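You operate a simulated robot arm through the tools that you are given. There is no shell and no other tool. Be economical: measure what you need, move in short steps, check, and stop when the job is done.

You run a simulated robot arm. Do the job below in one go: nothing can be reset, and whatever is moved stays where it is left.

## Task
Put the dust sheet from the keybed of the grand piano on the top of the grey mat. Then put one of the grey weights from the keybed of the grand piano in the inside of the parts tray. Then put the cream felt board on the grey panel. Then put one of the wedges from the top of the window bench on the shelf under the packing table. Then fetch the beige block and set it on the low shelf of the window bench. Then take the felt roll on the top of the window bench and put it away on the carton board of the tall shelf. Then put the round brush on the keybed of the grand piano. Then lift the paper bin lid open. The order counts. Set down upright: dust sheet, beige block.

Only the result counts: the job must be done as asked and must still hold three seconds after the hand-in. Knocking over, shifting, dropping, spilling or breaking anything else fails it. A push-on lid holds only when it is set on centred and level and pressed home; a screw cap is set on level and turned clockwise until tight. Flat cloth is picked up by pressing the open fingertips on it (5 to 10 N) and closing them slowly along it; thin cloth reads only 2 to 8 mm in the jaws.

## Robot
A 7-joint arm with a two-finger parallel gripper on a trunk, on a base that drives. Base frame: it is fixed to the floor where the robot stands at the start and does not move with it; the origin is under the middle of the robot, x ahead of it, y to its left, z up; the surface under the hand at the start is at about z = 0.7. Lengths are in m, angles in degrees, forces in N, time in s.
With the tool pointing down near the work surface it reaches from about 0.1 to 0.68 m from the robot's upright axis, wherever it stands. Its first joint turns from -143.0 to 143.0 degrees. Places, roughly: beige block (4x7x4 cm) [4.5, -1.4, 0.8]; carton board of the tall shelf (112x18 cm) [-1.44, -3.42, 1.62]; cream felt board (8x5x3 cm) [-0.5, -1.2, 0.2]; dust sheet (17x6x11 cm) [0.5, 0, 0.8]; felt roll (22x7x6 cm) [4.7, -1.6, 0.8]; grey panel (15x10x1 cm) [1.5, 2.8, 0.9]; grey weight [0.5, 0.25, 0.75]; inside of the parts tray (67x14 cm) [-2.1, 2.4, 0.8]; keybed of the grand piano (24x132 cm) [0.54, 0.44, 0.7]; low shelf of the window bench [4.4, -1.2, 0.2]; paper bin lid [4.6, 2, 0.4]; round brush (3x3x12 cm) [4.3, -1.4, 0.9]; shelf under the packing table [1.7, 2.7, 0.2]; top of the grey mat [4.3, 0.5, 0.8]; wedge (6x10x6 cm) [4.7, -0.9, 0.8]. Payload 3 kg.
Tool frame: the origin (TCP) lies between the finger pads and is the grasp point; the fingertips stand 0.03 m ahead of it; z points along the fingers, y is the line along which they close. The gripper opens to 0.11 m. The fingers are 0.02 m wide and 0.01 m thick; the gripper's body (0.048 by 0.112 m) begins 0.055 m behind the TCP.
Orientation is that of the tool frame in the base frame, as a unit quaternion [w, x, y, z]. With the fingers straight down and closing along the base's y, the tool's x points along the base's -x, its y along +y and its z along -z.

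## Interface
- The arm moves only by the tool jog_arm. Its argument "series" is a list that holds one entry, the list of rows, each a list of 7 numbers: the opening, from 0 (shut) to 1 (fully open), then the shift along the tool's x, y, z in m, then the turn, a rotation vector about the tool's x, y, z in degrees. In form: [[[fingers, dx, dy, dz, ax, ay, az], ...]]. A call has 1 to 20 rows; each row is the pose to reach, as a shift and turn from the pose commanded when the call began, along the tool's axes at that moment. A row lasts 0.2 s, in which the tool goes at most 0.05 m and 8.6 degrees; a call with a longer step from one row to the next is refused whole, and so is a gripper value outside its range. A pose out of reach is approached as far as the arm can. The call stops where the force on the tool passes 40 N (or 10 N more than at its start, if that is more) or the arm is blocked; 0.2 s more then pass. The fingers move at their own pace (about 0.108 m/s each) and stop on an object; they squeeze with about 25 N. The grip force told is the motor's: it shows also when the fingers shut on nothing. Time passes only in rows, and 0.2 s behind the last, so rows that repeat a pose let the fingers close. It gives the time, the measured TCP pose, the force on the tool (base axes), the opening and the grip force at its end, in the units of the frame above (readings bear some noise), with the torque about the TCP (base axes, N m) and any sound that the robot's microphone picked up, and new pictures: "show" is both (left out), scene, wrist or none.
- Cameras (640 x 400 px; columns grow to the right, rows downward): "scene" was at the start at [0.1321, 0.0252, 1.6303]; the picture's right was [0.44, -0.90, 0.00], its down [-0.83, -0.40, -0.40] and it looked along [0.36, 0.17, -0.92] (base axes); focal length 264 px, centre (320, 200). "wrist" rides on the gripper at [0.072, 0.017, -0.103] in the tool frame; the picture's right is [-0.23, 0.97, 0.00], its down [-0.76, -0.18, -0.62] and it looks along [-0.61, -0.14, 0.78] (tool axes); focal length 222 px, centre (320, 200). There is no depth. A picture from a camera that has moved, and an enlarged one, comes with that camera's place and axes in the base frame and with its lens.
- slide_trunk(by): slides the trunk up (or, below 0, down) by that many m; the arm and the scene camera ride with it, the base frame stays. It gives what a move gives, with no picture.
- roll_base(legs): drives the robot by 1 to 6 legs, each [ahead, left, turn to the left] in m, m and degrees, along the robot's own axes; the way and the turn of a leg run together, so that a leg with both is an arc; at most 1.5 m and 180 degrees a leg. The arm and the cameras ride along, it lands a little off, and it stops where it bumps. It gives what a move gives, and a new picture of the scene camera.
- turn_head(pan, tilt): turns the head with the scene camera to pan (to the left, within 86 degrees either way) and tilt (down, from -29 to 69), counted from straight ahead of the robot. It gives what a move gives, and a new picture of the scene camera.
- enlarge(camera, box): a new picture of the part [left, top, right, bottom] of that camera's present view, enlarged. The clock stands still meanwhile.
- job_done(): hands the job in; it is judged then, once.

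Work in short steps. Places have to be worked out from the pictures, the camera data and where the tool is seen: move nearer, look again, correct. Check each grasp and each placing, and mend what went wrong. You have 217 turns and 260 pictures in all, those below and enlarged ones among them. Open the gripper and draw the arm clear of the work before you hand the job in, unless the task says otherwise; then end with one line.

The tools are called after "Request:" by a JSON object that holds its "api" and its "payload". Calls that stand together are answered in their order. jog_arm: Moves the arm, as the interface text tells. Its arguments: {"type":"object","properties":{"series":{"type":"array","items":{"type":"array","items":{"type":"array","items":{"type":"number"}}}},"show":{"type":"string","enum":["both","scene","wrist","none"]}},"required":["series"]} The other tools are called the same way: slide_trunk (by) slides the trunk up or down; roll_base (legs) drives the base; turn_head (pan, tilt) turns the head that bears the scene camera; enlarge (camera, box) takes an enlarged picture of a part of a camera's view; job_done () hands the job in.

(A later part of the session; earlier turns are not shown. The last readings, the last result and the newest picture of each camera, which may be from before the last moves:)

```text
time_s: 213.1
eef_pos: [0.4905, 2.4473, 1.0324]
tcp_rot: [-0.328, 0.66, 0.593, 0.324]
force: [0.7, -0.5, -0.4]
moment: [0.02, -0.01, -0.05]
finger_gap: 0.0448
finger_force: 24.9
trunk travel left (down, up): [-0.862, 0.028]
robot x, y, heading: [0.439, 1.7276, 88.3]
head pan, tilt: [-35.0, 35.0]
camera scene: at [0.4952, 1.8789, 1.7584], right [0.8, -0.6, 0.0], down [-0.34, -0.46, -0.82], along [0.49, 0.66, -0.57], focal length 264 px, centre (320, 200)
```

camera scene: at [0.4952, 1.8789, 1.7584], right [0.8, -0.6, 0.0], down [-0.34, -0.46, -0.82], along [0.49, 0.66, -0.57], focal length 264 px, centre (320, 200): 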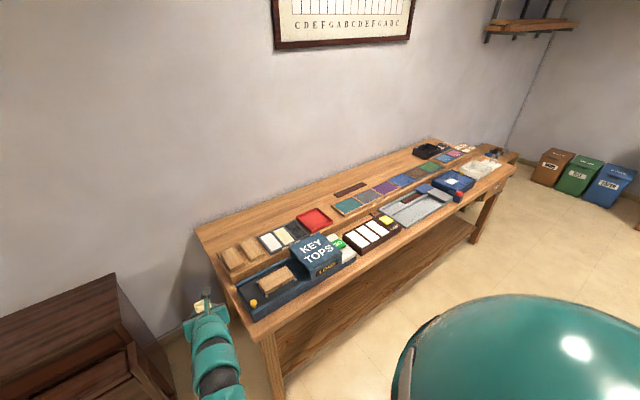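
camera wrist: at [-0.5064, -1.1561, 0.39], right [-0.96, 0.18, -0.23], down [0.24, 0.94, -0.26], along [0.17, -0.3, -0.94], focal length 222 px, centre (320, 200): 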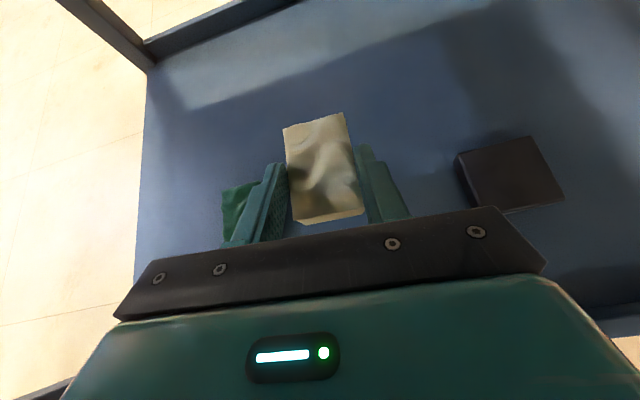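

Request:
{"api": "enlarge", "payload": {"camera": "scene", "box": [300, 130, 500, 255]}}

Request:
{"api": "roll_base", "payload": {"legs": [[0, -0.95, 1]]}}

Request:
{"api": "turn_head", "payload": {"pan": 0, "tilt": 45}}

```text
3.20 times, centred on (400, 192) of scene
camera zoom: at [0.4952, 1.8789, 1.7584], right [0.8, -0.6, 0.0], down [-0.34, -0.46, -0.82], along [0.49, 0.66, -0.57], focal length 846 px, centre (64, 224)
```

zoom: 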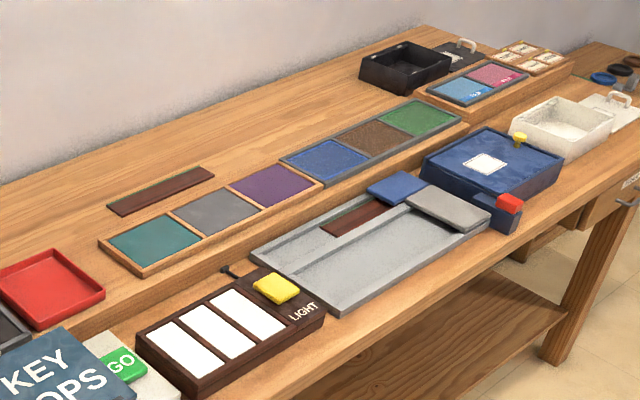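

```text
time_s: 218.1
eef_pos: [1.4296, 2.4289, 1.0315]
tcp_rot: [-0.331, 0.654, 0.599, 0.321]
force: [0.4, 0.7, -0.1]
moment: [0.04, 0.01, 0.01]
finger_gap: 0.0448
finger_force: 25.1
trunk travel left (down, up): [-0.862, 0.028]
robot x, y, heading: [1.3908, 1.7069, 89.7]
head pan, tilt: [-35.0, 35.0]
camera scene: at [1.4439, 1.8608, 1.7584], right [0.81, -0.58, 0.0], down [-0.33, -0.47, -0.82], along [0.48, 0.67, -0.57], focal length 264 px, centre (320, 200)
```

scene: 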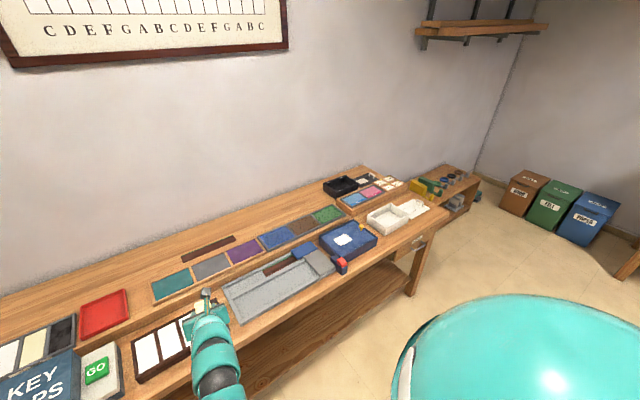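

```text
time_s: 219.1
eef_pos: [1.4286, 2.428, 1.0325]
tcp_rot: [-0.331, 0.655, 0.599, 0.321]
force: [0.8, -0.2, -0.2]
moment: [0.0, -0.01, -0.04]
finger_gap: 0.0446
finger_force: 25.7
trunk travel left (down, up): [-0.862, 0.028]
robot x, y, heading: [1.3935, 1.7082, 89.3]
head pan, tilt: [0.0, 45.0]
camera scene: at [1.3931, 1.8705, 1.7436], right [1.0, -0.01, 0.0], down [-0.01, -0.71, -0.71], along [0.01, 0.71, -0.71], focal length 264 px, centre (320, 200)
```

scene: 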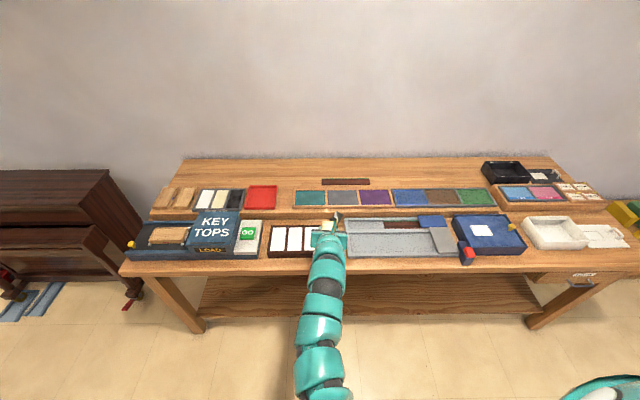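

Triangulating the grey panel gives about (1.515, 2.773, 0.863). I raise the arm while lowering the trunk for better reach, then drive closer.

Request:
{"api": "jog_arm", "payload": {"series": [[[0, 0.033, 0, -0.023, 0, 0, 0], [0, 0.066, 0, -0.046, 0, 0, 0], [0, 0.099, 0, -0.069, 0, 0, 0], [0, 0.132, 0, -0.092, 0, 0, 0], [0, 0.164, 0, -0.114, 0, 0, 0]]], "show": "none"}}

Request:
{"api": "slide_trunk", "payload": {"by": -0.2}}

Request:
{"api": "roll_base", "payload": {"legs": [[0.23, 0.06, 0]]}}

Request:
{"api": "jog_arm", "payload": {"series": [[[0, 0, 0, 0, 0, 0, 0]]]}}

```text
time_s: 220.3
eef_pos: [1.4376, 2.4276, 1.2331]
tcp_rot: [-0.331, 0.654, 0.6, 0.321]
force: [-0.5, 0.0, -0.3]
moment: [0.02, -0.01, 0.0]
finger_gap: 0.0447
finger_force: 25.2
trunk travel left (down, up): [-0.862, 0.028]
robot x, y, heading: [1.3921, 1.7063, 89.6]
head pan, tilt: [0.0, 45.0]
```

```text
time_s: 222.5
eef_pos: [1.4369, 2.4286, 1.0326]
tcp_rot: [-0.331, 0.655, 0.599, 0.322]
force: [0.4, 0.2, 0.2]
moment: [-0.03, -0.02, 0.04]
finger_gap: 0.0449
finger_force: 25.4
trunk travel left (down, up): [-0.662, 0.228]
robot x, y, heading: [1.3921, 1.7103, 89.4]
head pan, tilt: [0.0, 45.0]
```

```text
time_s: 224.2
eef_pos: [1.3757, 2.6559, 1.0319]
tcp_rot: [-0.332, 0.653, 0.6, 0.321]
force: [-0.1, 0.7, -0.4]
moment: [-0.01, 0.01, -0.02]
finger_gap: 0.0446
finger_force: 24.8
trunk travel left (down, up): [-0.662, 0.228]
robot x, y, heading: [1.3326, 1.939, 89.6]
head pan, tilt: [0.0, 45.0]
camera scene: at [1.3336, 2.1003, 1.5434], right [1.0, -0.01, 0.0], down [0.0, -0.71, -0.71], along [0.0, 0.71, -0.71], focal length 264 px, centre (320, 200)
```

scene: 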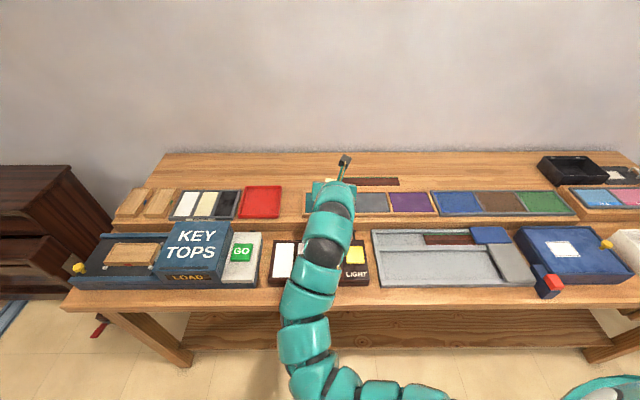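

```text
time_s: 224.6
eef_pos: [1.3752, 2.6572, 1.0327]
tcp_rot: [-0.332, 0.653, 0.6, 0.321]
force: [0.2, -0.3, 0.5]
moment: [-0.03, 0.02, -0.01]
finger_gap: 0.0446
finger_force: 24.6
trunk travel left (down, up): [-0.662, 0.228]
robot x, y, heading: [1.3333, 1.9387, 89.7]
head pan, tilt: [0.0, 45.0]
camera scene: at [1.3338, 2.0995, 1.5435], right [1.0, -0.01, 0.0], down [0.0, -0.71, -0.71], along [0.0, 0.71, -0.71], focal length 264 px, centre (320, 200)
camera wrist: at [1.3946, 2.6132, 1.1499], right [0.95, -0.19, -0.23], down [-0.25, -0.93, -0.26], along [-0.17, 0.3, -0.94], focal length 222 px, centre (320, 200)
```

scene: 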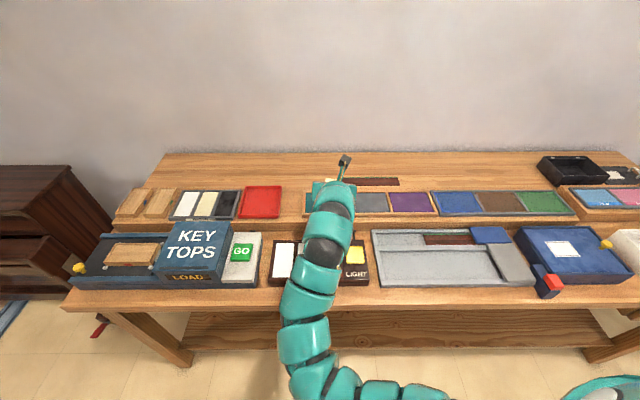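
wrist: 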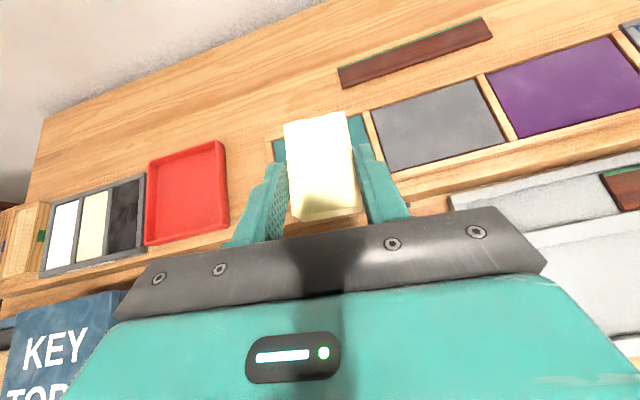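

I moved left by mistake instead of right. The panel centre is (1.517, 2.762, 0.863), so I correct with the base.

Request:
{"api": "roll_base", "payload": {"legs": [[0.05, -0.143, 0]]}}

Request:
{"api": "jog_arm", "payload": {"series": [[[0, -0.02, 0, 0.03, 0, 0, 0], [0, -0.04, 0, 0.06, 0, 0, 0], [0, -0.05, 0, 0.085, 0, 0, 0], [0, -0.05, 0, 0.085, 0, 0, 0]]], "show": "wrist"}}

```text
time_s: 226.0
eef_pos: [1.5198, 2.705, 1.0328]
tcp_rot: [-0.333, 0.653, 0.6, 0.321]
force: [0.9, 0.9, -0.2]
moment: [0.0, -0.02, 0.03]
finger_gap: 0.0446
finger_force: 24.7
trunk travel left (down, up): [-0.662, 0.228]
robot x, y, heading: [1.4772, 1.9866, 89.5]
head pan, tilt: [0.0, 45.0]
camera scene: at [1.4788, 2.1484, 1.5435], right [1.0, -0.01, 0.0], down [-0.01, -0.71, -0.71], along [0.0, 0.71, -0.71], focal length 264 px, centre (320, 200)
```

scene: 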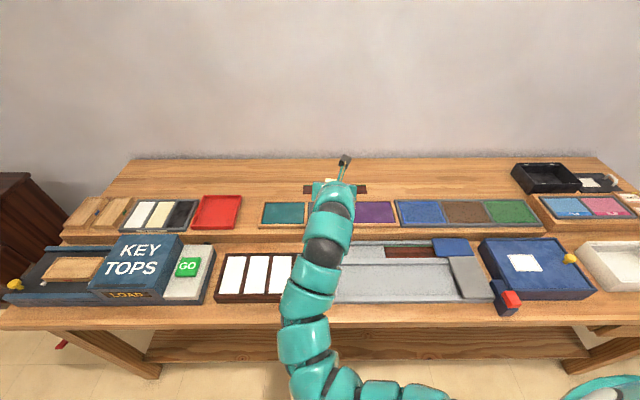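

```text
time_s: 227.0
eef_pos: [1.516, 2.7469, 0.9435]
tcp_rot: [-0.331, 0.653, 0.6, 0.32]
force: [0.9, -0.5, 0.0]
moment: [0.0, 0.01, -0.02]
finger_gap: 0.0446
finger_force: 25.2
trunk travel left (down, up): [-0.662, 0.228]
robot x, y, heading: [1.4757, 1.986, 89.7]
head pan, tilt: [0.0, 45.0]
camera wrist: at [1.5354, 2.7027, 1.0612], right [0.95, -0.19, -0.23], down [-0.25, -0.93, -0.26], along [-0.17, 0.3, -0.94], focal length 222 px, centre (320, 200)
```

wrist: 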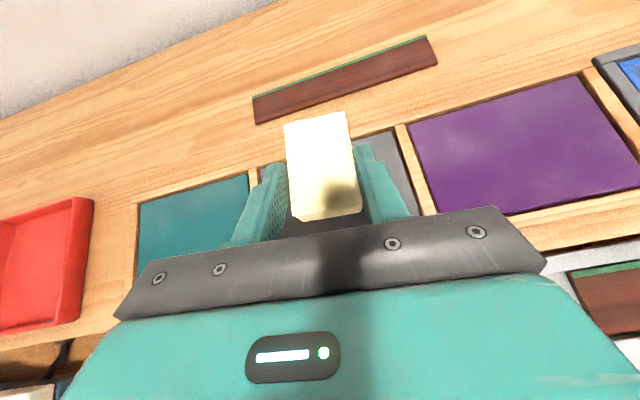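

Over the panel; I lower the last 4.5 cm.

Request:
{"api": "jog_arm", "payload": {"series": [[[0, -0.01, 0, 0.012, 0, 0, 0], [0, -0.02, 0, 0.025, 0, 0, 0], [0, -0.026, 0, 0.032, 0, 0, 0], [0, -0.029, 0, 0.0357, 0, 0, 0], [0, -0.029, 0, 0.0357, 0, 0, 0]]], "show": "wrist"}}

```text
time_s: 228.2
eef_pos: [1.5215, 2.7434, 0.9115]
tcp_rot: [-0.332, 0.653, 0.6, 0.32]
force: [-0.2, 0.2, -0.3]
moment: [-0.01, 0.0, 0.06]
finger_gap: 0.0447
finger_force: 25.1
out of reach, approached as far as the arm can: row 1, 2, 3, 4, 5
trunk travel left (down, up): [-0.662, 0.228]
robot x, y, heading: [1.4805, 1.9873, 89.4]
head pan, tilt: [0.0, 45.0]
camera wrist: at [1.5405, 2.6993, 1.0297], right [0.95, -0.19, -0.23], down [-0.25, -0.93, -0.26], along [-0.17, 0.3, -0.94], focal length 222 px, centre (320, 200)
```

wrist: 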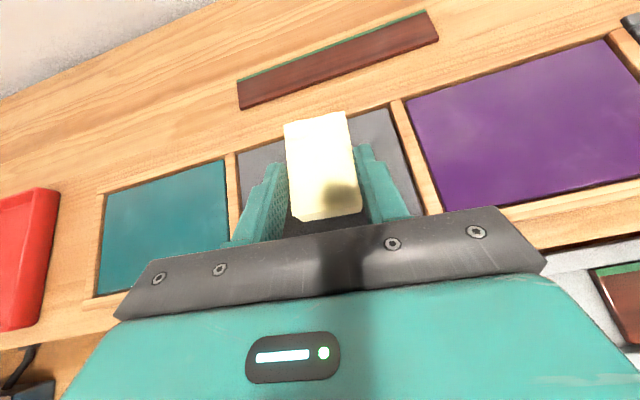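

At the reach limit, so I use a small base move ahead and then lower with the trunk.

Request:
{"api": "roll_base", "payload": {"legs": [[0.02, 0, 0]]}}

Request:
{"api": "slide_trunk", "payload": {"by": -0.012}}

Request:
{"api": "jog_arm", "payload": {"series": [[[0, 0, 0, 0, 0, 0, 0]]], "show": "wrist"}}

```text
time_s: 229.0
eef_pos: [1.5206, 2.7643, 0.9126]
tcp_rot: [-0.331, 0.653, 0.601, 0.32]
force: [0.6, 0.5, -0.3]
moment: [0.02, 0.03, 0.04]
finger_gap: 0.0448
finger_force: 24.4
trunk travel left (down, up): [-0.662, 0.228]
robot x, y, heading: [1.4773, 2.0063, 89.5]
head pan, tilt: [0.0, 45.0]
camera scene: at [1.4776, 2.1698, 1.5433], right [1.0, -0.01, 0.0], down [-0.01, -0.71, -0.71], along [0.01, 0.71, -0.71], focal length 264 px, centre (320, 200)
```

scene: 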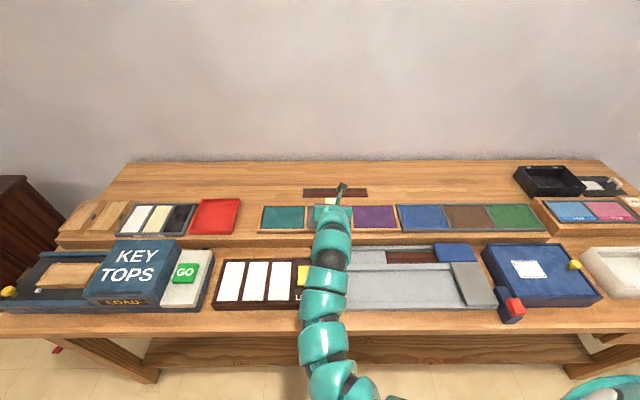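

```text
time_s: 229.6
eef_pos: [1.5208, 2.7629, 0.9034]
tcp_rot: [-0.334, 0.652, 0.6, 0.322]
force: [-1.9, 1.1, 17.4]
moment: [0.93, -0.39, 0.09]
finger_gap: 0.0446
finger_force: 25.5
trunk travel left (down, up): [-0.65, 0.24]
robot x, y, heading: [1.4767, 2.0062, 89.5]
head pan, tilt: [0.0, 45.0]
```

```text
time_s: 230.0
eef_pos: [1.5203, 2.7616, 0.9033]
tcp_rot: [-0.334, 0.652, 0.6, 0.322]
force: [-2.5, 3.2, 20.7]
moment: [0.83, -0.42, 0.15]
finger_gap: 0.045
finger_force: 24.9
trunk travel left (down, up): [-0.65, 0.24]
robot x, y, heading: [1.4784, 2.0062, 89.8]
head pan, tilt: [0.0, 45.0]
camera wrist: at [1.5402, 2.7177, 1.0202], right [0.95, -0.19, -0.23], down [-0.25, -0.93, -0.26], along [-0.17, 0.31, -0.94], focal length 222 px, centre (320, 200)
```

wrist: 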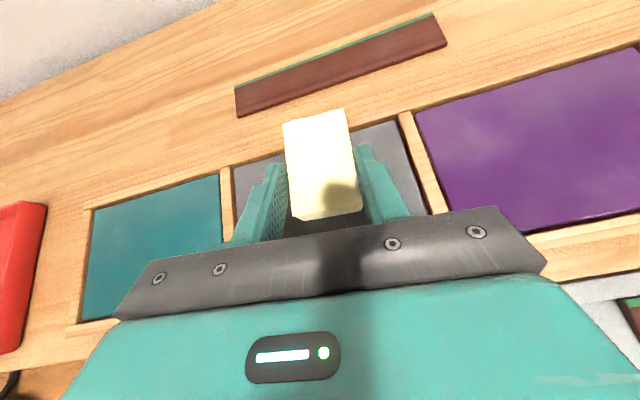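

The board's far end is about 5 mm past the panel's edge. I lift slightly, draw back 16 mm and lower again.

Request:
{"api": "jog_arm", "payload": {"series": [[[0, 0.005, 0, -0.004, 0, 0, 0], [0, -0.005, 0, -0.016, 0, 0, 0], [0, -0.0123, 0, -0.011, 0, 0, 0], [0, -0.0123, 0, -0.011, 0, 0, 0]]], "show": "wrist"}}

```text
time_s: 231.0
eef_pos: [1.5207, 2.7458, 0.901]
tcp_rot: [-0.335, 0.652, 0.599, 0.323]
force: [-0.3, 5.3, 29.1]
moment: [0.34, -0.21, -0.03]
finger_gap: 0.0449
finger_force: 25.1
trunk travel left (down, up): [-0.65, 0.24]
robot x, y, heading: [1.476, 2.0048, 89.6]
head pan, tilt: [0.0, 45.0]
camera wrist: at [1.5401, 2.7017, 1.0178], right [0.95, -0.19, -0.23], down [-0.25, -0.93, -0.26], along [-0.17, 0.31, -0.94], focal length 222 px, centre (320, 200)
```

wrist: 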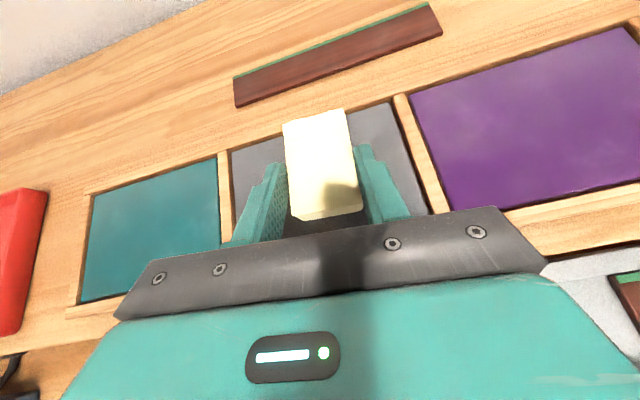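

Firm, level contact. I open and withdraw along the tool axis.

Request:
{"api": "jog_arm", "payload": {"series": [[[0, 0.001, 0, -0.001, 0, 0, 0], [0.6, 0.001, 0, -0.001, 0, 0, 0], [0.65, 0.001, 0, -0.001, 0, 0, 0], [0.65, 0.01, 0, -0.02, 0, 0, 0], [0.65, 0.02, 0, -0.06, 0, 0, 0], [0.65, 0.04, 0, -0.1, 0, 0, 0], [0.65, 0.06, 0, -0.13, 0, 0, 0]]], "show": "wrist"}}

```text
time_s: 232.6
eef_pos: [1.5205, 2.6747, 1.0208]
tcp_rot: [-0.332, 0.654, 0.6, 0.321]
force: [0.5, 0.7, -0.2]
moment: [-0.02, -0.04, -0.01]
finger_gap: 0.0714
finger_force: 0.1
trunk travel left (down, up): [-0.65, 0.24]
robot x, y, heading: [1.4747, 2.0069, 89.5]
head pan, tilt: [0.0, 45.0]
camera wrist: at [1.5397, 2.6308, 1.1384], right [0.95, -0.19, -0.23], down [-0.25, -0.93, -0.26], along [-0.17, 0.3, -0.94], focal length 222 px, centre (320, 200)
```

wrist: 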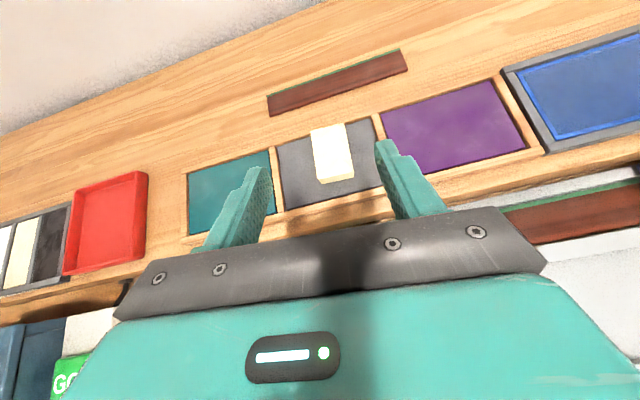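

The felt board is on the grey panel, so step 3 is done. Next I drive to the window bench for a wedge.

Request:
{"api": "roll_base", "payload": {"legs": [[-0.25, 0, 0], [0, 0, -90], [1.5, 0, 0], [0.25, 0, 0], [0, -1.4, 0], [0, -1.25, 0]]}}

Request:
{"api": "turn_head", "payload": {"pan": 0, "tilt": 35}}

```text
time_s: 259.3
eef_pos: [3.9149, -0.9557, 1.0206]
tcp_rot: [-0.005, 0.886, -0.044, 0.461]
force: [-0.5, 1.0, 0.0]
moment: [0.01, -0.02, 0.01]
finger_gap: 0.0715
finger_force: 0.0
trunk travel left (down, up): [-0.65, 0.24]
robot x, y, heading: [3.2444, -0.9048, -1.2]
head pan, tilt: [0.0, 45.0]
camera scene: at [3.4071, -0.9088, 1.5316], right [-0.02, -1.0, 0.0], down [-0.71, 0.01, -0.71], along [0.71, -0.01, -0.71], focal length 264 px, centre (320, 200)
```

scene: 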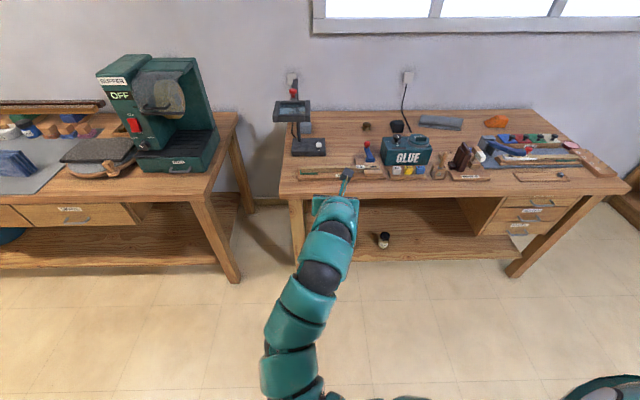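

```text
time_s: 260.0
eef_pos: [3.9135, -0.9569, 1.0212]
tcp_rot: [-0.006, 0.886, -0.042, 0.462]
force: [-0.3, 0.1, 1.0]
moment: [0.02, -0.01, -0.01]
finger_gap: 0.0714
finger_force: 0.1
trunk travel left (down, up): [-0.65, 0.24]
robot x, y, heading: [3.2481, -0.9071, -0.9]
head pan, tilt: [0.0, 35.0]
camera scene: at [3.4139, -0.9087, 1.5463], right [-0.02, -1.0, 0.0], down [-0.57, 0.01, -0.82], along [0.82, -0.02, -0.57], focal length 264 px, centre (320, 200)
```

scene: 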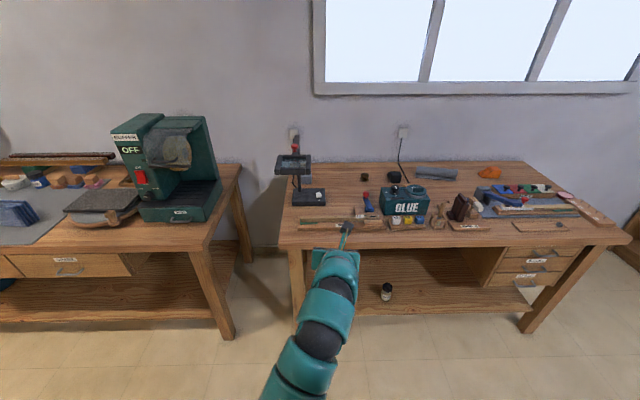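

Request:
{"api": "enlarge", "payload": {"camera": "scene", "box": [270, 150, 450, 250]}}

Request:
{"api": "enlarge", "payload": {"camera": "scene", "box": [410, 150, 620, 260]}}

```text
3.56 times, centred on (360, 200) of scene
camera zoom: at [3.4139, -0.9087, 1.5463], right [-0.02, -1.0, 0.0], down [-0.57, 0.01, -0.82], along [0.82, -0.02, -0.57], focal length 940 px, centre (178, 200)
```

zoom: 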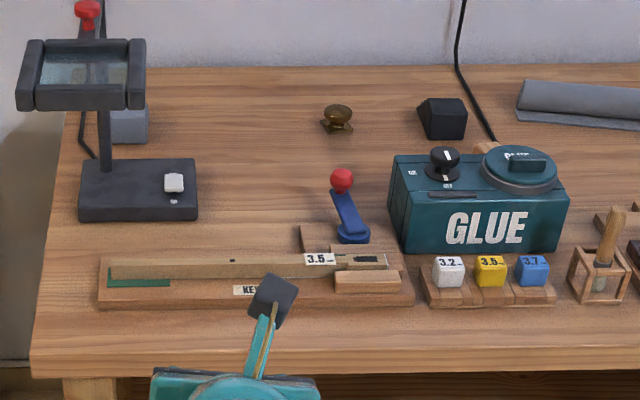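

```text
3.05 times, centred on (515, 205) of scene
camera zoom: at [3.4139, -0.9087, 1.5463], right [-0.02, -1.0, 0.0], down [-0.57, 0.01, -0.82], along [0.82, -0.02, -0.57], focal length 806 px, centre (-274, 185)
```

zoom: 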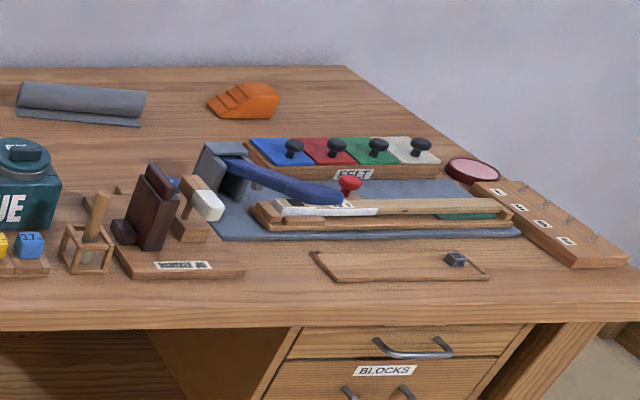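

There are three wedge-like items: grey behind the lamp, black behind the glue box, and orange at the right rear. I move closer at y≈-1.65 to examine them.

Request:
{"api": "roll_base", "payload": {"legs": [[0, -0.75, 0], [0.4, 0, 1]]}}

Request:
{"api": "turn_head", "payload": {"pan": 10, "tilt": 45}}

Request:
{"api": "enlarge", "payload": {"camera": "scene", "box": [60, 80, 330, 250]}}

Request:
{"api": "enlarge", "payload": {"camera": "scene", "box": [290, 80, 560, 250]}}

```text
time_s: 266.2
eef_pos: [4.306, -1.7066, 1.0207]
tcp_rot: [-0.007, 0.886, -0.038, 0.462]
force: [0.3, -0.3, -0.3]
moment: [0.02, 0.03, -0.02]
finger_gap: 0.0715
finger_force: 0.0
trunk travel left (down, up): [-0.65, 0.24]
robot x, y, heading: [3.6409, -1.6599, -0.9]
head pan, tilt: [0.0, 35.0]
camera scene: at [3.8055, -1.6644, 1.5463], right [-0.01, -1.0, 0.0], down [-0.57, 0.01, -0.82], along [0.82, -0.01, -0.57], focal length 264 px, centre (320, 200)
```

scene: 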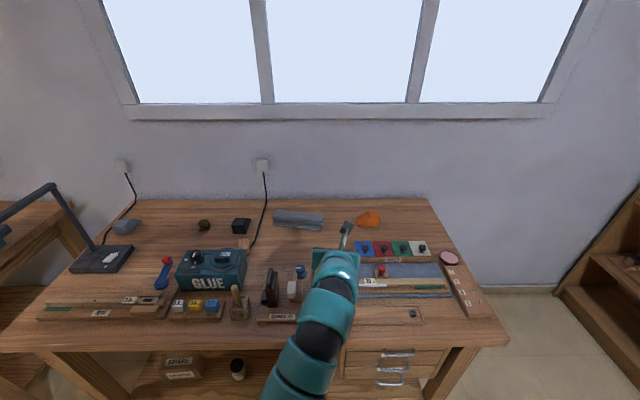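

```text
time_s: 266.9
eef_pos: [4.3052, -1.707, 1.0207]
tcp_rot: [-0.008, 0.887, -0.038, 0.461]
force: [-0.5, 0.0, 0.7]
moment: [0.01, 0.01, 0.0]
finger_gap: 0.0716
finger_force: 0.1
trunk travel left (down, up): [-0.65, 0.24]
robot x, y, heading: [3.637, -1.6614, -0.5]
head pan, tilt: [10.0, 45.0]
camera scene: at [3.797, -1.6502, 1.5316], right [0.16, -0.99, 0.0], down [-0.7, -0.11, -0.71], along [0.7, 0.12, -0.71], focal length 264 px, centre (320, 200)
```

scene: 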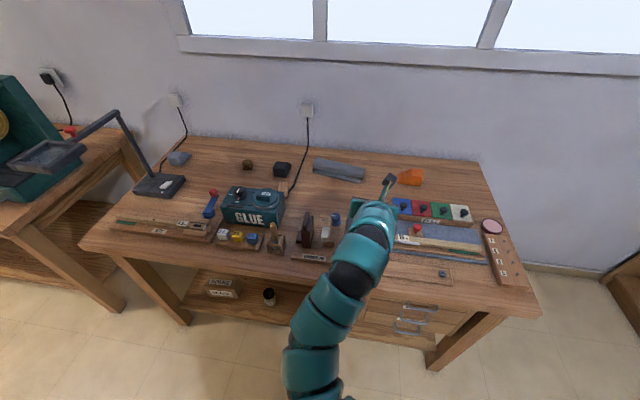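

```text
2.35 times, centred on (195, 165) of scene
camera zoom: at [3.797, -1.6502, 1.5316], right [0.16, -0.99, 0.0], down [-0.7, -0.11, -0.71], along [0.7, 0.12, -0.71], focal length 622 px, centre (614, 282)
```

zoom: 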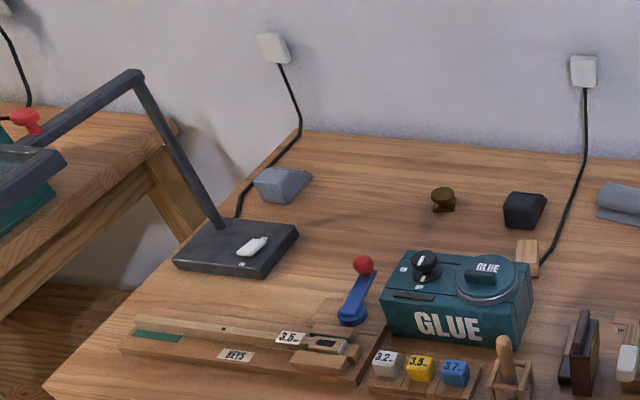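

```text
2.35 times, centred on (425, 165) of scene
camera zoom: at [3.797, -1.6502, 1.5316], right [0.16, -0.99, 0.0], down [-0.7, -0.11, -0.71], along [0.7, 0.12, -0.71], focal length 622 px, centre (73, 282)
```

zoom: 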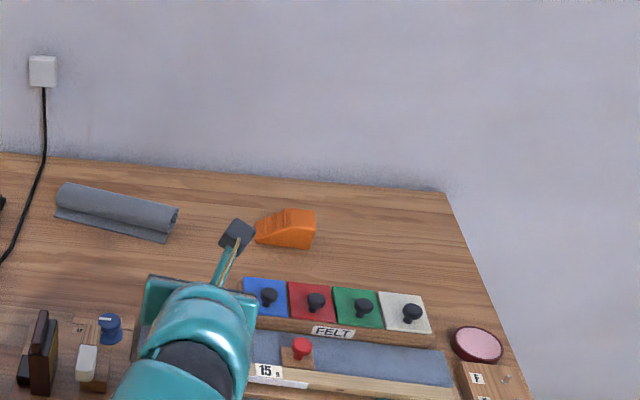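

All three are wedges. The orange one is isolated at about (4.69, -1.88), with its long axis along y, so I'll take it from the bench's right end, facing +y.

Request:
{"api": "roll_base", "payload": {"legs": [[-0.1, 0, 0], [0, -1.06, 0], [0, 0, 90]]}}

Request:
{"api": "turn_head", "payload": {"pan": -60, "tilt": 35}}

```text
time_s: 276.9
eef_pos: [3.5765, -2.0465, 1.021]
tcp_rot: [-0.33, 0.656, 0.599, 0.321]
force: [1.0, -0.6, -0.1]
moment: [-0.02, -0.03, -0.01]
finger_gap: 0.0714
finger_force: 0.1
trunk travel left (down, up): [-0.65, 0.24]
robot x, y, heading: [3.5299, -2.7146, 89.2]
head pan, tilt: [10.0, 45.0]
camera scene: at [3.5156, -2.5541, 1.5316], right [0.99, 0.16, 0.0], down [0.11, -0.7, -0.71], along [-0.11, 0.7, -0.71], focal length 264 px, centre (320, 200)
```

scene: 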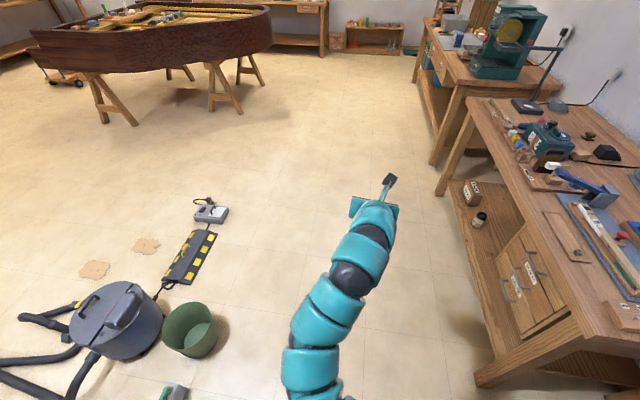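

```text
time_s: 278.3
eef_pos: [3.5753, -2.0461, 1.0206]
tcp_rot: [-0.331, 0.655, 0.599, 0.322]
force: [0.5, 0.2, 0.0]
moment: [0.01, 0.0, 0.02]
finger_gap: 0.0713
finger_force: 0.1
trunk travel left (down, up): [-0.65, 0.24]
robot x, y, heading: [3.5322, -2.7128, 89.2]
head pan, tilt: [-60.0, 35.0]
camera scene: at [3.6055, -2.5914, 1.5464], right [0.49, -0.87, 0.0], down [-0.5, -0.28, -0.82], along [0.71, 0.4, -0.57], focal length 264 px, centre (320, 200)
```

scene: 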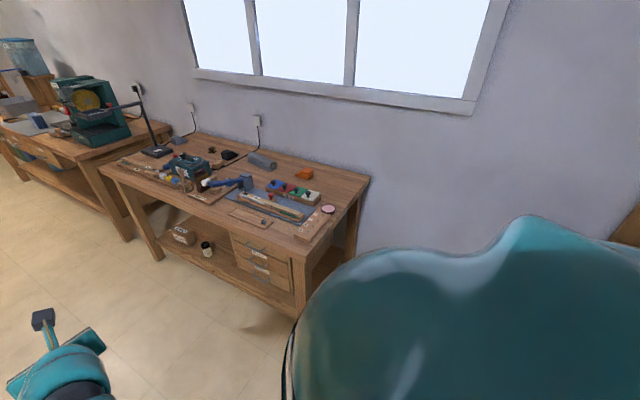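

Request:
{"api": "roll_base", "payload": {"legs": [[0, -1.1, 0.5]]}}

Request:
{"api": "turn_head", "payload": {"pan": 0, "tilt": 50}}

Request:
{"api": "jog_arm", "payload": {"series": [[[0.8, 0, 0, 0, 0, 0, 0]]], "show": "wrist"}}

```text
time_s: 283.9
eef_pos: [4.6467, -2.0477, 1.0212]
tcp_rot: [-0.334, 0.648, 0.606, 0.318]
force: [0.4, 0.4, 0.2]
moment: [-0.01, -0.02, 0.0]
finger_gap: 0.0716
finger_force: 0.1
trunk travel left (down, up): [-0.65, 0.24]
robot x, y, heading: [4.6169, -2.7169, 90.5]
head pan, tilt: [-60.0, 35.0]
stopped in leg 1: the robot was blocked; the commanded pose is now the measured one
camera scene: at [4.6905, -2.5916, 1.5464], right [0.51, -0.86, 0.0], down [-0.49, -0.29, -0.82], along [0.71, 0.42, -0.57], focal length 264 px, centre (320, 200)
```

scene: 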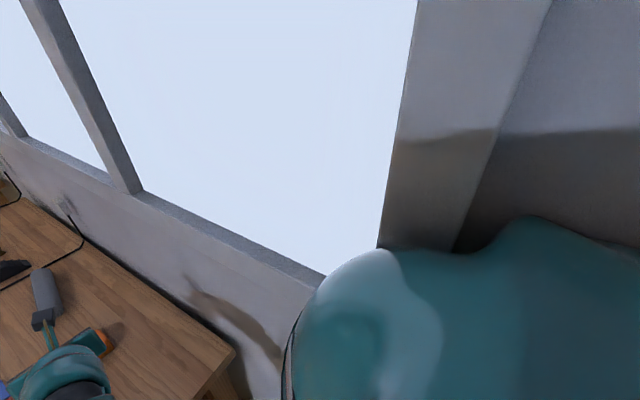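

```text
time_s: 285.2
eef_pos: [4.6483, -2.0473, 1.0197]
tcp_rot: [-0.334, 0.648, 0.606, 0.318]
force: [-0.5, -0.1, 0.0]
moment: [0.03, 0.01, 0.01]
finger_gap: 0.0713
finger_force: 0.1
trunk travel left (down, up): [-0.65, 0.24]
robot x, y, heading: [4.6202, -2.7131, 90.7]
head pan, tilt: [0.0, 50.0]
camera scene: at [4.6144, -2.5594, 1.5247], right [1.0, 0.01, 0.0], down [0.01, -0.77, -0.64], along [-0.01, 0.64, -0.77], focal length 264 px, centre (320, 200)
```

scene: 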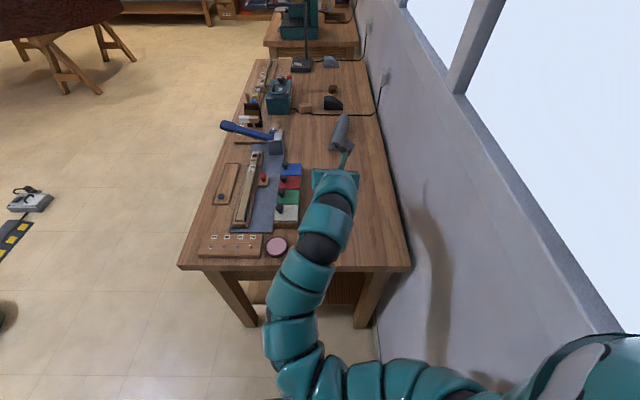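

```text
time_s: 285.6
eef_pos: [4.6496, -2.0473, 1.0213]
tcp_rot: [-0.334, 0.648, 0.606, 0.318]
force: [0.1, 0.7, -0.3]
moment: [0.01, -0.01, 0.0]
finger_gap: 0.0879
finger_force: 0.0
trunk travel left (down, up): [-0.65, 0.24]
robot x, y, heading: [4.6187, -2.7157, 90.6]
head pan, tilt: [0.0, 50.0]
camera wrist: at [4.6681, -2.0907, 1.138], right [0.96, -0.17, -0.23], down [-0.23, -0.94, -0.26], along [-0.17, 0.3, -0.94], focal length 222 px, centre (320, 200)
```

wrist: 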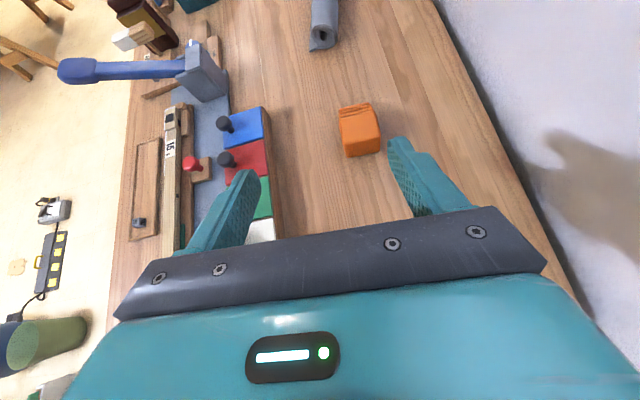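

The orange wedge spans y≈-1.915…-1.82 at x≈4.697, high end towards me. I shift right over it, then lower the trunk and move ahead.

Request:
{"api": "jog_arm", "payload": {"series": [[[0.8, 0, 0.025, 0, 0, 0, 0], [0.8, 0, 0.049, 0, 0, 0, 0], [0.8, 0, 0.049, 0, 0, 0, 0]]], "show": "none"}}

Request:
{"api": "slide_trunk", "payload": {"by": -0.14}}

Request:
{"api": "jog_arm", "payload": {"series": [[[0.8, 0.01, 0, 0.02, 0, 0, 0], [0.8, 0.025, 0, 0.04, 0, 0, 0], [0.8, 0.04, 0, 0.06, 0, 0, 0], [0.8, 0.04, 0, 0.06, 0, 0, 0]]], "show": "wrist"}}

```text
time_s: 286.4
eef_pos: [4.6949, -2.0492, 1.017]
tcp_rot: [-0.335, 0.648, 0.607, 0.317]
force: [-0.4, 0.3, 1.1]
moment: [0.03, 0.0, -0.02]
finger_gap: 0.0882
finger_force: 0.0
trunk travel left (down, up): [-0.65, 0.24]
robot x, y, heading: [4.6175, -2.7145, 90.6]
head pan, tilt: [0.0, 50.0]
```

```text
time_s: 288.1
eef_pos: [4.6957, -2.0498, 0.8786]
tcp_rot: [-0.333, 0.649, 0.605, 0.319]
force: [0.1, 0.1, -0.8]
moment: [0.02, 0.01, -0.01]
finger_gap: 0.0881
finger_force: 0.2
trunk travel left (down, up): [-0.51, 0.38]
robot x, y, heading: [4.6152, -2.7176, 90.3]
head pan, tilt: [0.0, 50.0]
```

```text
time_s: 289.1
eef_pos: [4.7001, -1.978, 0.876]
tcp_rot: [-0.335, 0.648, 0.607, 0.317]
force: [1.1, 0.0, -0.2]
moment: [-0.01, -0.01, 0.01]
finger_gap: 0.0879
finger_force: 0.1
trunk travel left (down, up): [-0.51, 0.38]
robot x, y, heading: [4.6131, -2.715, 90.4]
head pan, tilt: [0.0, 50.0]
camera wrist: at [4.7186, -2.0205, 0.9932], right [0.96, -0.17, -0.23], down [-0.23, -0.94, -0.26], along [-0.17, 0.3, -0.94], focal length 222 px, centre (320, 200)
```

wrist: 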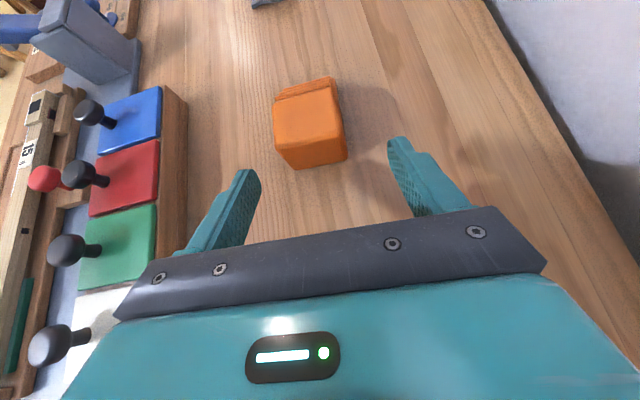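

Request:
{"api": "jog_arm", "payload": {"series": [[[0.8, 0.001, -0.003, 0.03, 0, 0, 0], [0.8, 0.003, -0.006, 0.06, 0, 0, 0], [0.8, 0.005, -0.009, 0.085, 0, 0, 0], [0.8, 0.005, -0.009, 0.095, 0, 0, 0], [0.8, 0.005, -0.009, 0.095, 0, 0, 0]]], "show": "wrist"}}

```text
time_s: 290.3
eef_pos: [4.6928, -1.9171, 0.8369]
tcp_rot: [-0.334, 0.648, 0.605, 0.318]
force: [-0.6, 0.5, -0.4]
moment: [0.0, -0.01, 0.0]
finger_gap: 0.0881
finger_force: 0.1
out of reach, approached as far as the arm can: row 3, 4, 5
trunk travel left (down, up): [-0.51, 0.38]
robot x, y, heading: [4.6194, -2.7164, 90.5]
head pan, tilt: [0.0, 50.0]
camera wrist: at [4.7115, -1.9597, 0.9544], right [0.96, -0.17, -0.23], down [-0.23, -0.94, -0.26], along [-0.17, 0.3, -0.94], focal length 222 px, centre (320, 200)
```

wrist: 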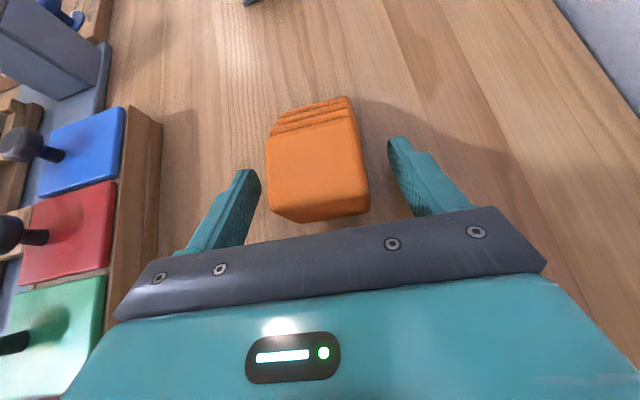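

Request:
{"api": "roll_base", "payload": {"legs": [[0.035, 0, 0]]}}

Request:
{"api": "slide_trunk", "payload": {"by": -0.018}}

Request:
{"api": "jog_arm", "payload": {"series": [[[0.8, 0, 0, 0, 0, 0, 0]]], "show": "wrist"}}

```text
time_s: 291.2
eef_pos: [4.6904, -1.8821, 0.8369]
tcp_rot: [-0.334, 0.648, 0.606, 0.318]
force: [0.2, 0.5, 0.4]
moment: [-0.01, 0.0, 0.01]
finger_gap: 0.0882
finger_force: 0.0
trunk travel left (down, up): [-0.51, 0.38]
robot x, y, heading: [4.6177, -2.6836, 90.6]
head pan, tilt: [0.0, 50.0]
camera scene: at [4.6139, -2.5237, 1.3845], right [1.0, 0.01, 0.0], down [0.01, -0.77, -0.64], along [-0.01, 0.64, -0.77], focal length 264 px, centre (320, 200)
```

scene: 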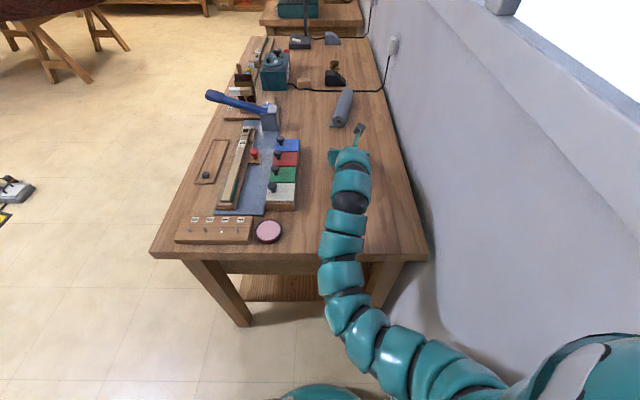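

```text
time_s: 292.0
eef_pos: [4.6917, -1.8807, 0.827]
tcp_rot: [-0.339, 0.645, 0.604, 0.323]
force: [-1.1, -6.2, 10.8]
moment: [0.05, -0.49, -0.32]
finger_gap: 0.0872
finger_force: 0.1
trunk travel left (down, up): [-0.492, 0.398]
robot x, y, heading: [4.6179, -2.6789, 90.5]
head pan, tilt: [0.0, 50.0]
stopped: the force on the tool passed its limit at 42 N (the readings are from after the stop); the commanded pose is now the measured one
```

```text
time_s: 292.4
eef_pos: [4.6913, -1.8807, 0.8273]
tcp_rot: [-0.34, 0.645, 0.603, 0.324]
force: [-1.4, -2.2, 14.0]
moment: [0.18, -0.66, -0.08]
finger_gap: 0.0873
finger_force: 0.2
trunk travel left (down, up): [-0.492, 0.398]
robot x, y, heading: [4.6171, -2.6783, 90.8]
head pan, tilt: [0.0, 50.0]
camera wrist: at [4.7113, -1.9257, 0.9439], right [0.96, -0.17, -0.23], down [-0.23, -0.93, -0.27], along [-0.17, 0.31, -0.93], focal length 222 px, centre (320, 200)
```

wrist: 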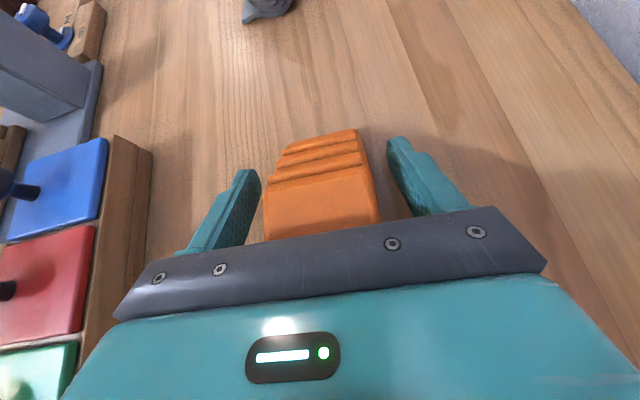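

The fingertips touch the bench (top at about 0.80). I ease up 2 mm and close.

Request:
{"api": "jog_arm", "payload": {"series": [[[0.8, 0.002, 0, -0.001, 0, 0, 0], [0.5, 0.002, 0, -0.001, 0, 0, 0], [0.3, 0.002, 0, -0.001, 0, 0, 0], [0, 0.002, 0, -0.001, 0, 0, 0], [0, 0.002, 0, -0.001, 0, 0, 0], [0, 0.002, 0, -0.001, 0, 0, 0]]], "show": "wrist"}}

```text
time_s: 293.8
eef_pos: [4.6902, -1.8789, 0.8271]
tcp_rot: [-0.339, 0.645, 0.604, 0.322]
force: [2.1, -1.1, 0.7]
moment: [-0.03, -0.07, -0.07]
finger_gap: 0.0564
finger_force: 25.4
trunk travel left (down, up): [-0.492, 0.398]
robot x, y, heading: [4.6149, -2.6841, 90.5]
head pan, tilt: [0.0, 50.0]
camera wrist: at [4.7113, -1.9242, 0.9438], right [0.96, -0.17, -0.23], down [-0.23, -0.94, -0.27], along [-0.17, 0.31, -0.94], focal length 222 px, centre (320, 200)
```

wrist: 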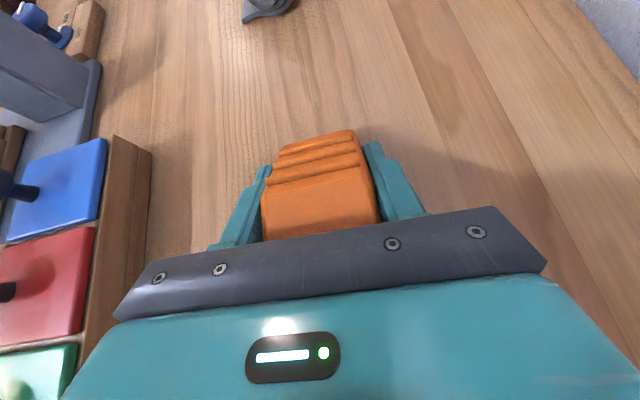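

Gripped (56 mm). I lift with the trunk and carry it to the packing table, already facing +y.

Request:
{"api": "slide_trunk", "payload": {"by": 0.2}}

Request:
{"api": "roll_base", "payload": {"legs": [[0, 1.1, -0.6], [1.5, 0, 0], [1.5, 0, 0], [1.35, 0, 0], [0, 1.5, 0], [0, 0.3, 0]]}}

Request:
{"api": "turn_head", "payload": {"pan": 0, "tilt": 55}}

```text
time_s: 295.9
eef_pos: [4.6905, -1.8784, 1.027]
tcp_rot: [-0.338, 0.645, 0.605, 0.322]
force: [-0.3, -0.2, -1.4]
moment: [0.04, -0.01, 0.0]
finger_gap: 0.0562
finger_force: 24.7
trunk travel left (down, up): [-0.692, 0.198]
robot x, y, heading: [4.6197, -2.6767, 90.7]
head pan, tilt: [0.0, 50.0]
```

```text
time_s: 330.9
eef_pos: [2.0916, 2.6398, 1.0268]
tcp_rot: [-0.318, 0.681, 0.564, 0.342]
force: [0.4, -0.4, -2.2]
moment: [0.01, -0.01, -0.01]
finger_gap: 0.0558
finger_force: 25.3
trunk travel left (down, up): [-0.692, 0.198]
robot x, y, heading: [1.9245, 1.8506, 84.1]
head pan, tilt: [0.0, 50.0]
camera scene: at [1.9369, 2.0089, 1.5673], right [0.99, -0.11, 0.0], down [-0.08, -0.76, -0.64], along [0.07, 0.64, -0.77], focal length 264 px, centre (320, 200)
```

scene: 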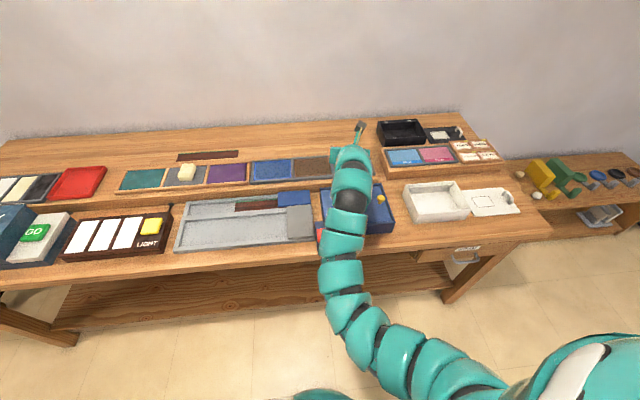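

```text
time_s: 331.5
eef_pos: [2.0919, 2.6396, 1.0269]
tcp_rot: [-0.319, 0.68, 0.565, 0.341]
force: [0.3, 0.6, -2.1]
moment: [0.0, 0.04, 0.02]
finger_gap: 0.0562
finger_force: 25.3
trunk travel left (down, up): [-0.692, 0.198]
robot x, y, heading: [1.919, 1.8518, 83.9]
head pan, tilt: [0.0, 55.0]
camera scene: at [1.9376, 2.0039, 1.5608], right [0.99, -0.11, 0.0], down [-0.09, -0.81, -0.57], along [0.06, 0.57, -0.82], focal length 264 px, centre (320, 200)
```

scene: 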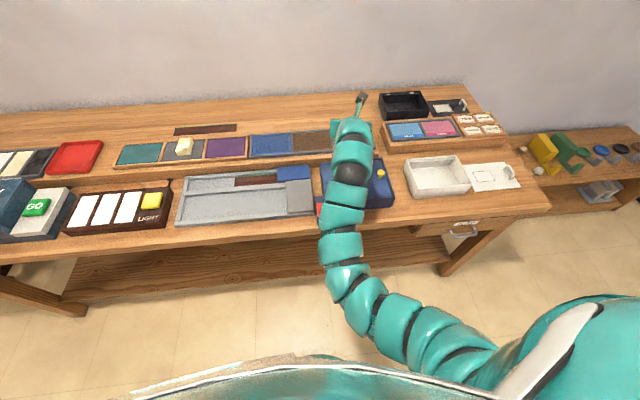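

The heading has drifted to 84°. I square up and back off, then retract the arm before lowering it in front of the low shelf.

Request:
{"api": "roll_base", "payload": {"legs": [[-0.22, 0.1, 6]]}}

Request:
{"api": "jog_arm", "payload": {"series": [[[0, -0.02, 0, -0.03, 0, 0, 0], [0, -0.04, 0, -0.06, 0, 0, 0], [0, -0.06, 0, -0.09, 0, 0, 0], [0, -0.08, 0, -0.12, 0, 0, 0], [0, -0.1, 0, -0.15, 0, 0, 0], [0, -0.12, 0, -0.18, 0, 0, 0], [0, -0.135, 0, -0.2, 0, 0, 0]]], "show": "wrist"}}

```text
time_s: 333.3
eef_pos: [1.8979, 2.4425, 1.0275]
tcp_rot: [-0.335, 0.65, 0.599, 0.325]
force: [-0.6, -0.7, -1.5]
moment: [0.02, -0.03, 0.0]
finger_gap: 0.0559
finger_force: 25.0
trunk travel left (down, up): [-0.692, 0.198]
robot x, y, heading: [1.8113, 1.6431, 89.8]
head pan, tilt: [0.0, 55.0]
camera scene: at [1.8109, 1.7928, 1.5609], right [1.0, 0.0, 0.0], down [0.0, -0.82, -0.57], along [0.0, 0.57, -0.82], focal length 264 px, centre (320, 200)
```

scene: 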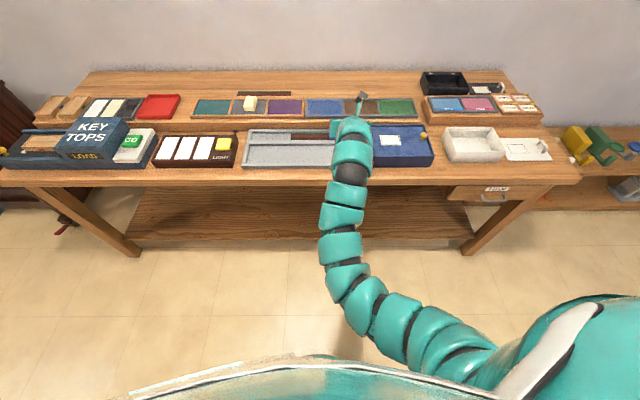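

```text
time_s: 334.9
eef_pos: [1.8883, 2.2763, 1.0293]
tcp_rot: [-0.333, 0.651, 0.6, 0.324]
force: [-0.3, -0.3, -1.3]
moment: [0.0, 0.01, -0.05]
finger_gap: 0.0558
finger_force: 25.4
out of reach, approached as far as the arm can: row 5, 6, 7
trunk travel left (down, up): [-0.692, 0.198]
robot x, y, heading: [1.8127, 1.6417, 89.8]
head pan, tilt: [0.0, 55.0]
camera wrist: at [1.9081, 2.231, 1.1475], right [0.96, -0.19, -0.23], down [-0.25, -0.93, -0.26], along [-0.16, 0.31, -0.94], focal length 222 px, centre (320, 200)
```

wrist: 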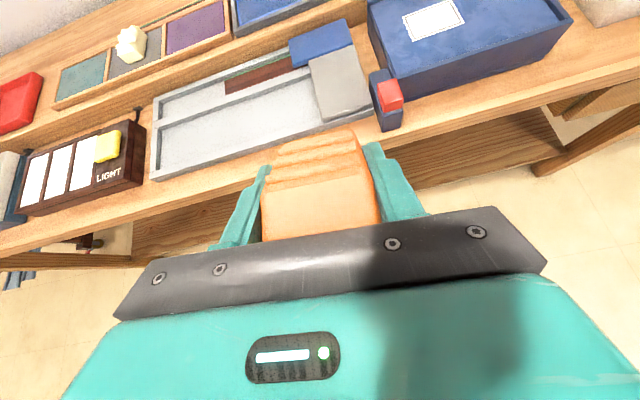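

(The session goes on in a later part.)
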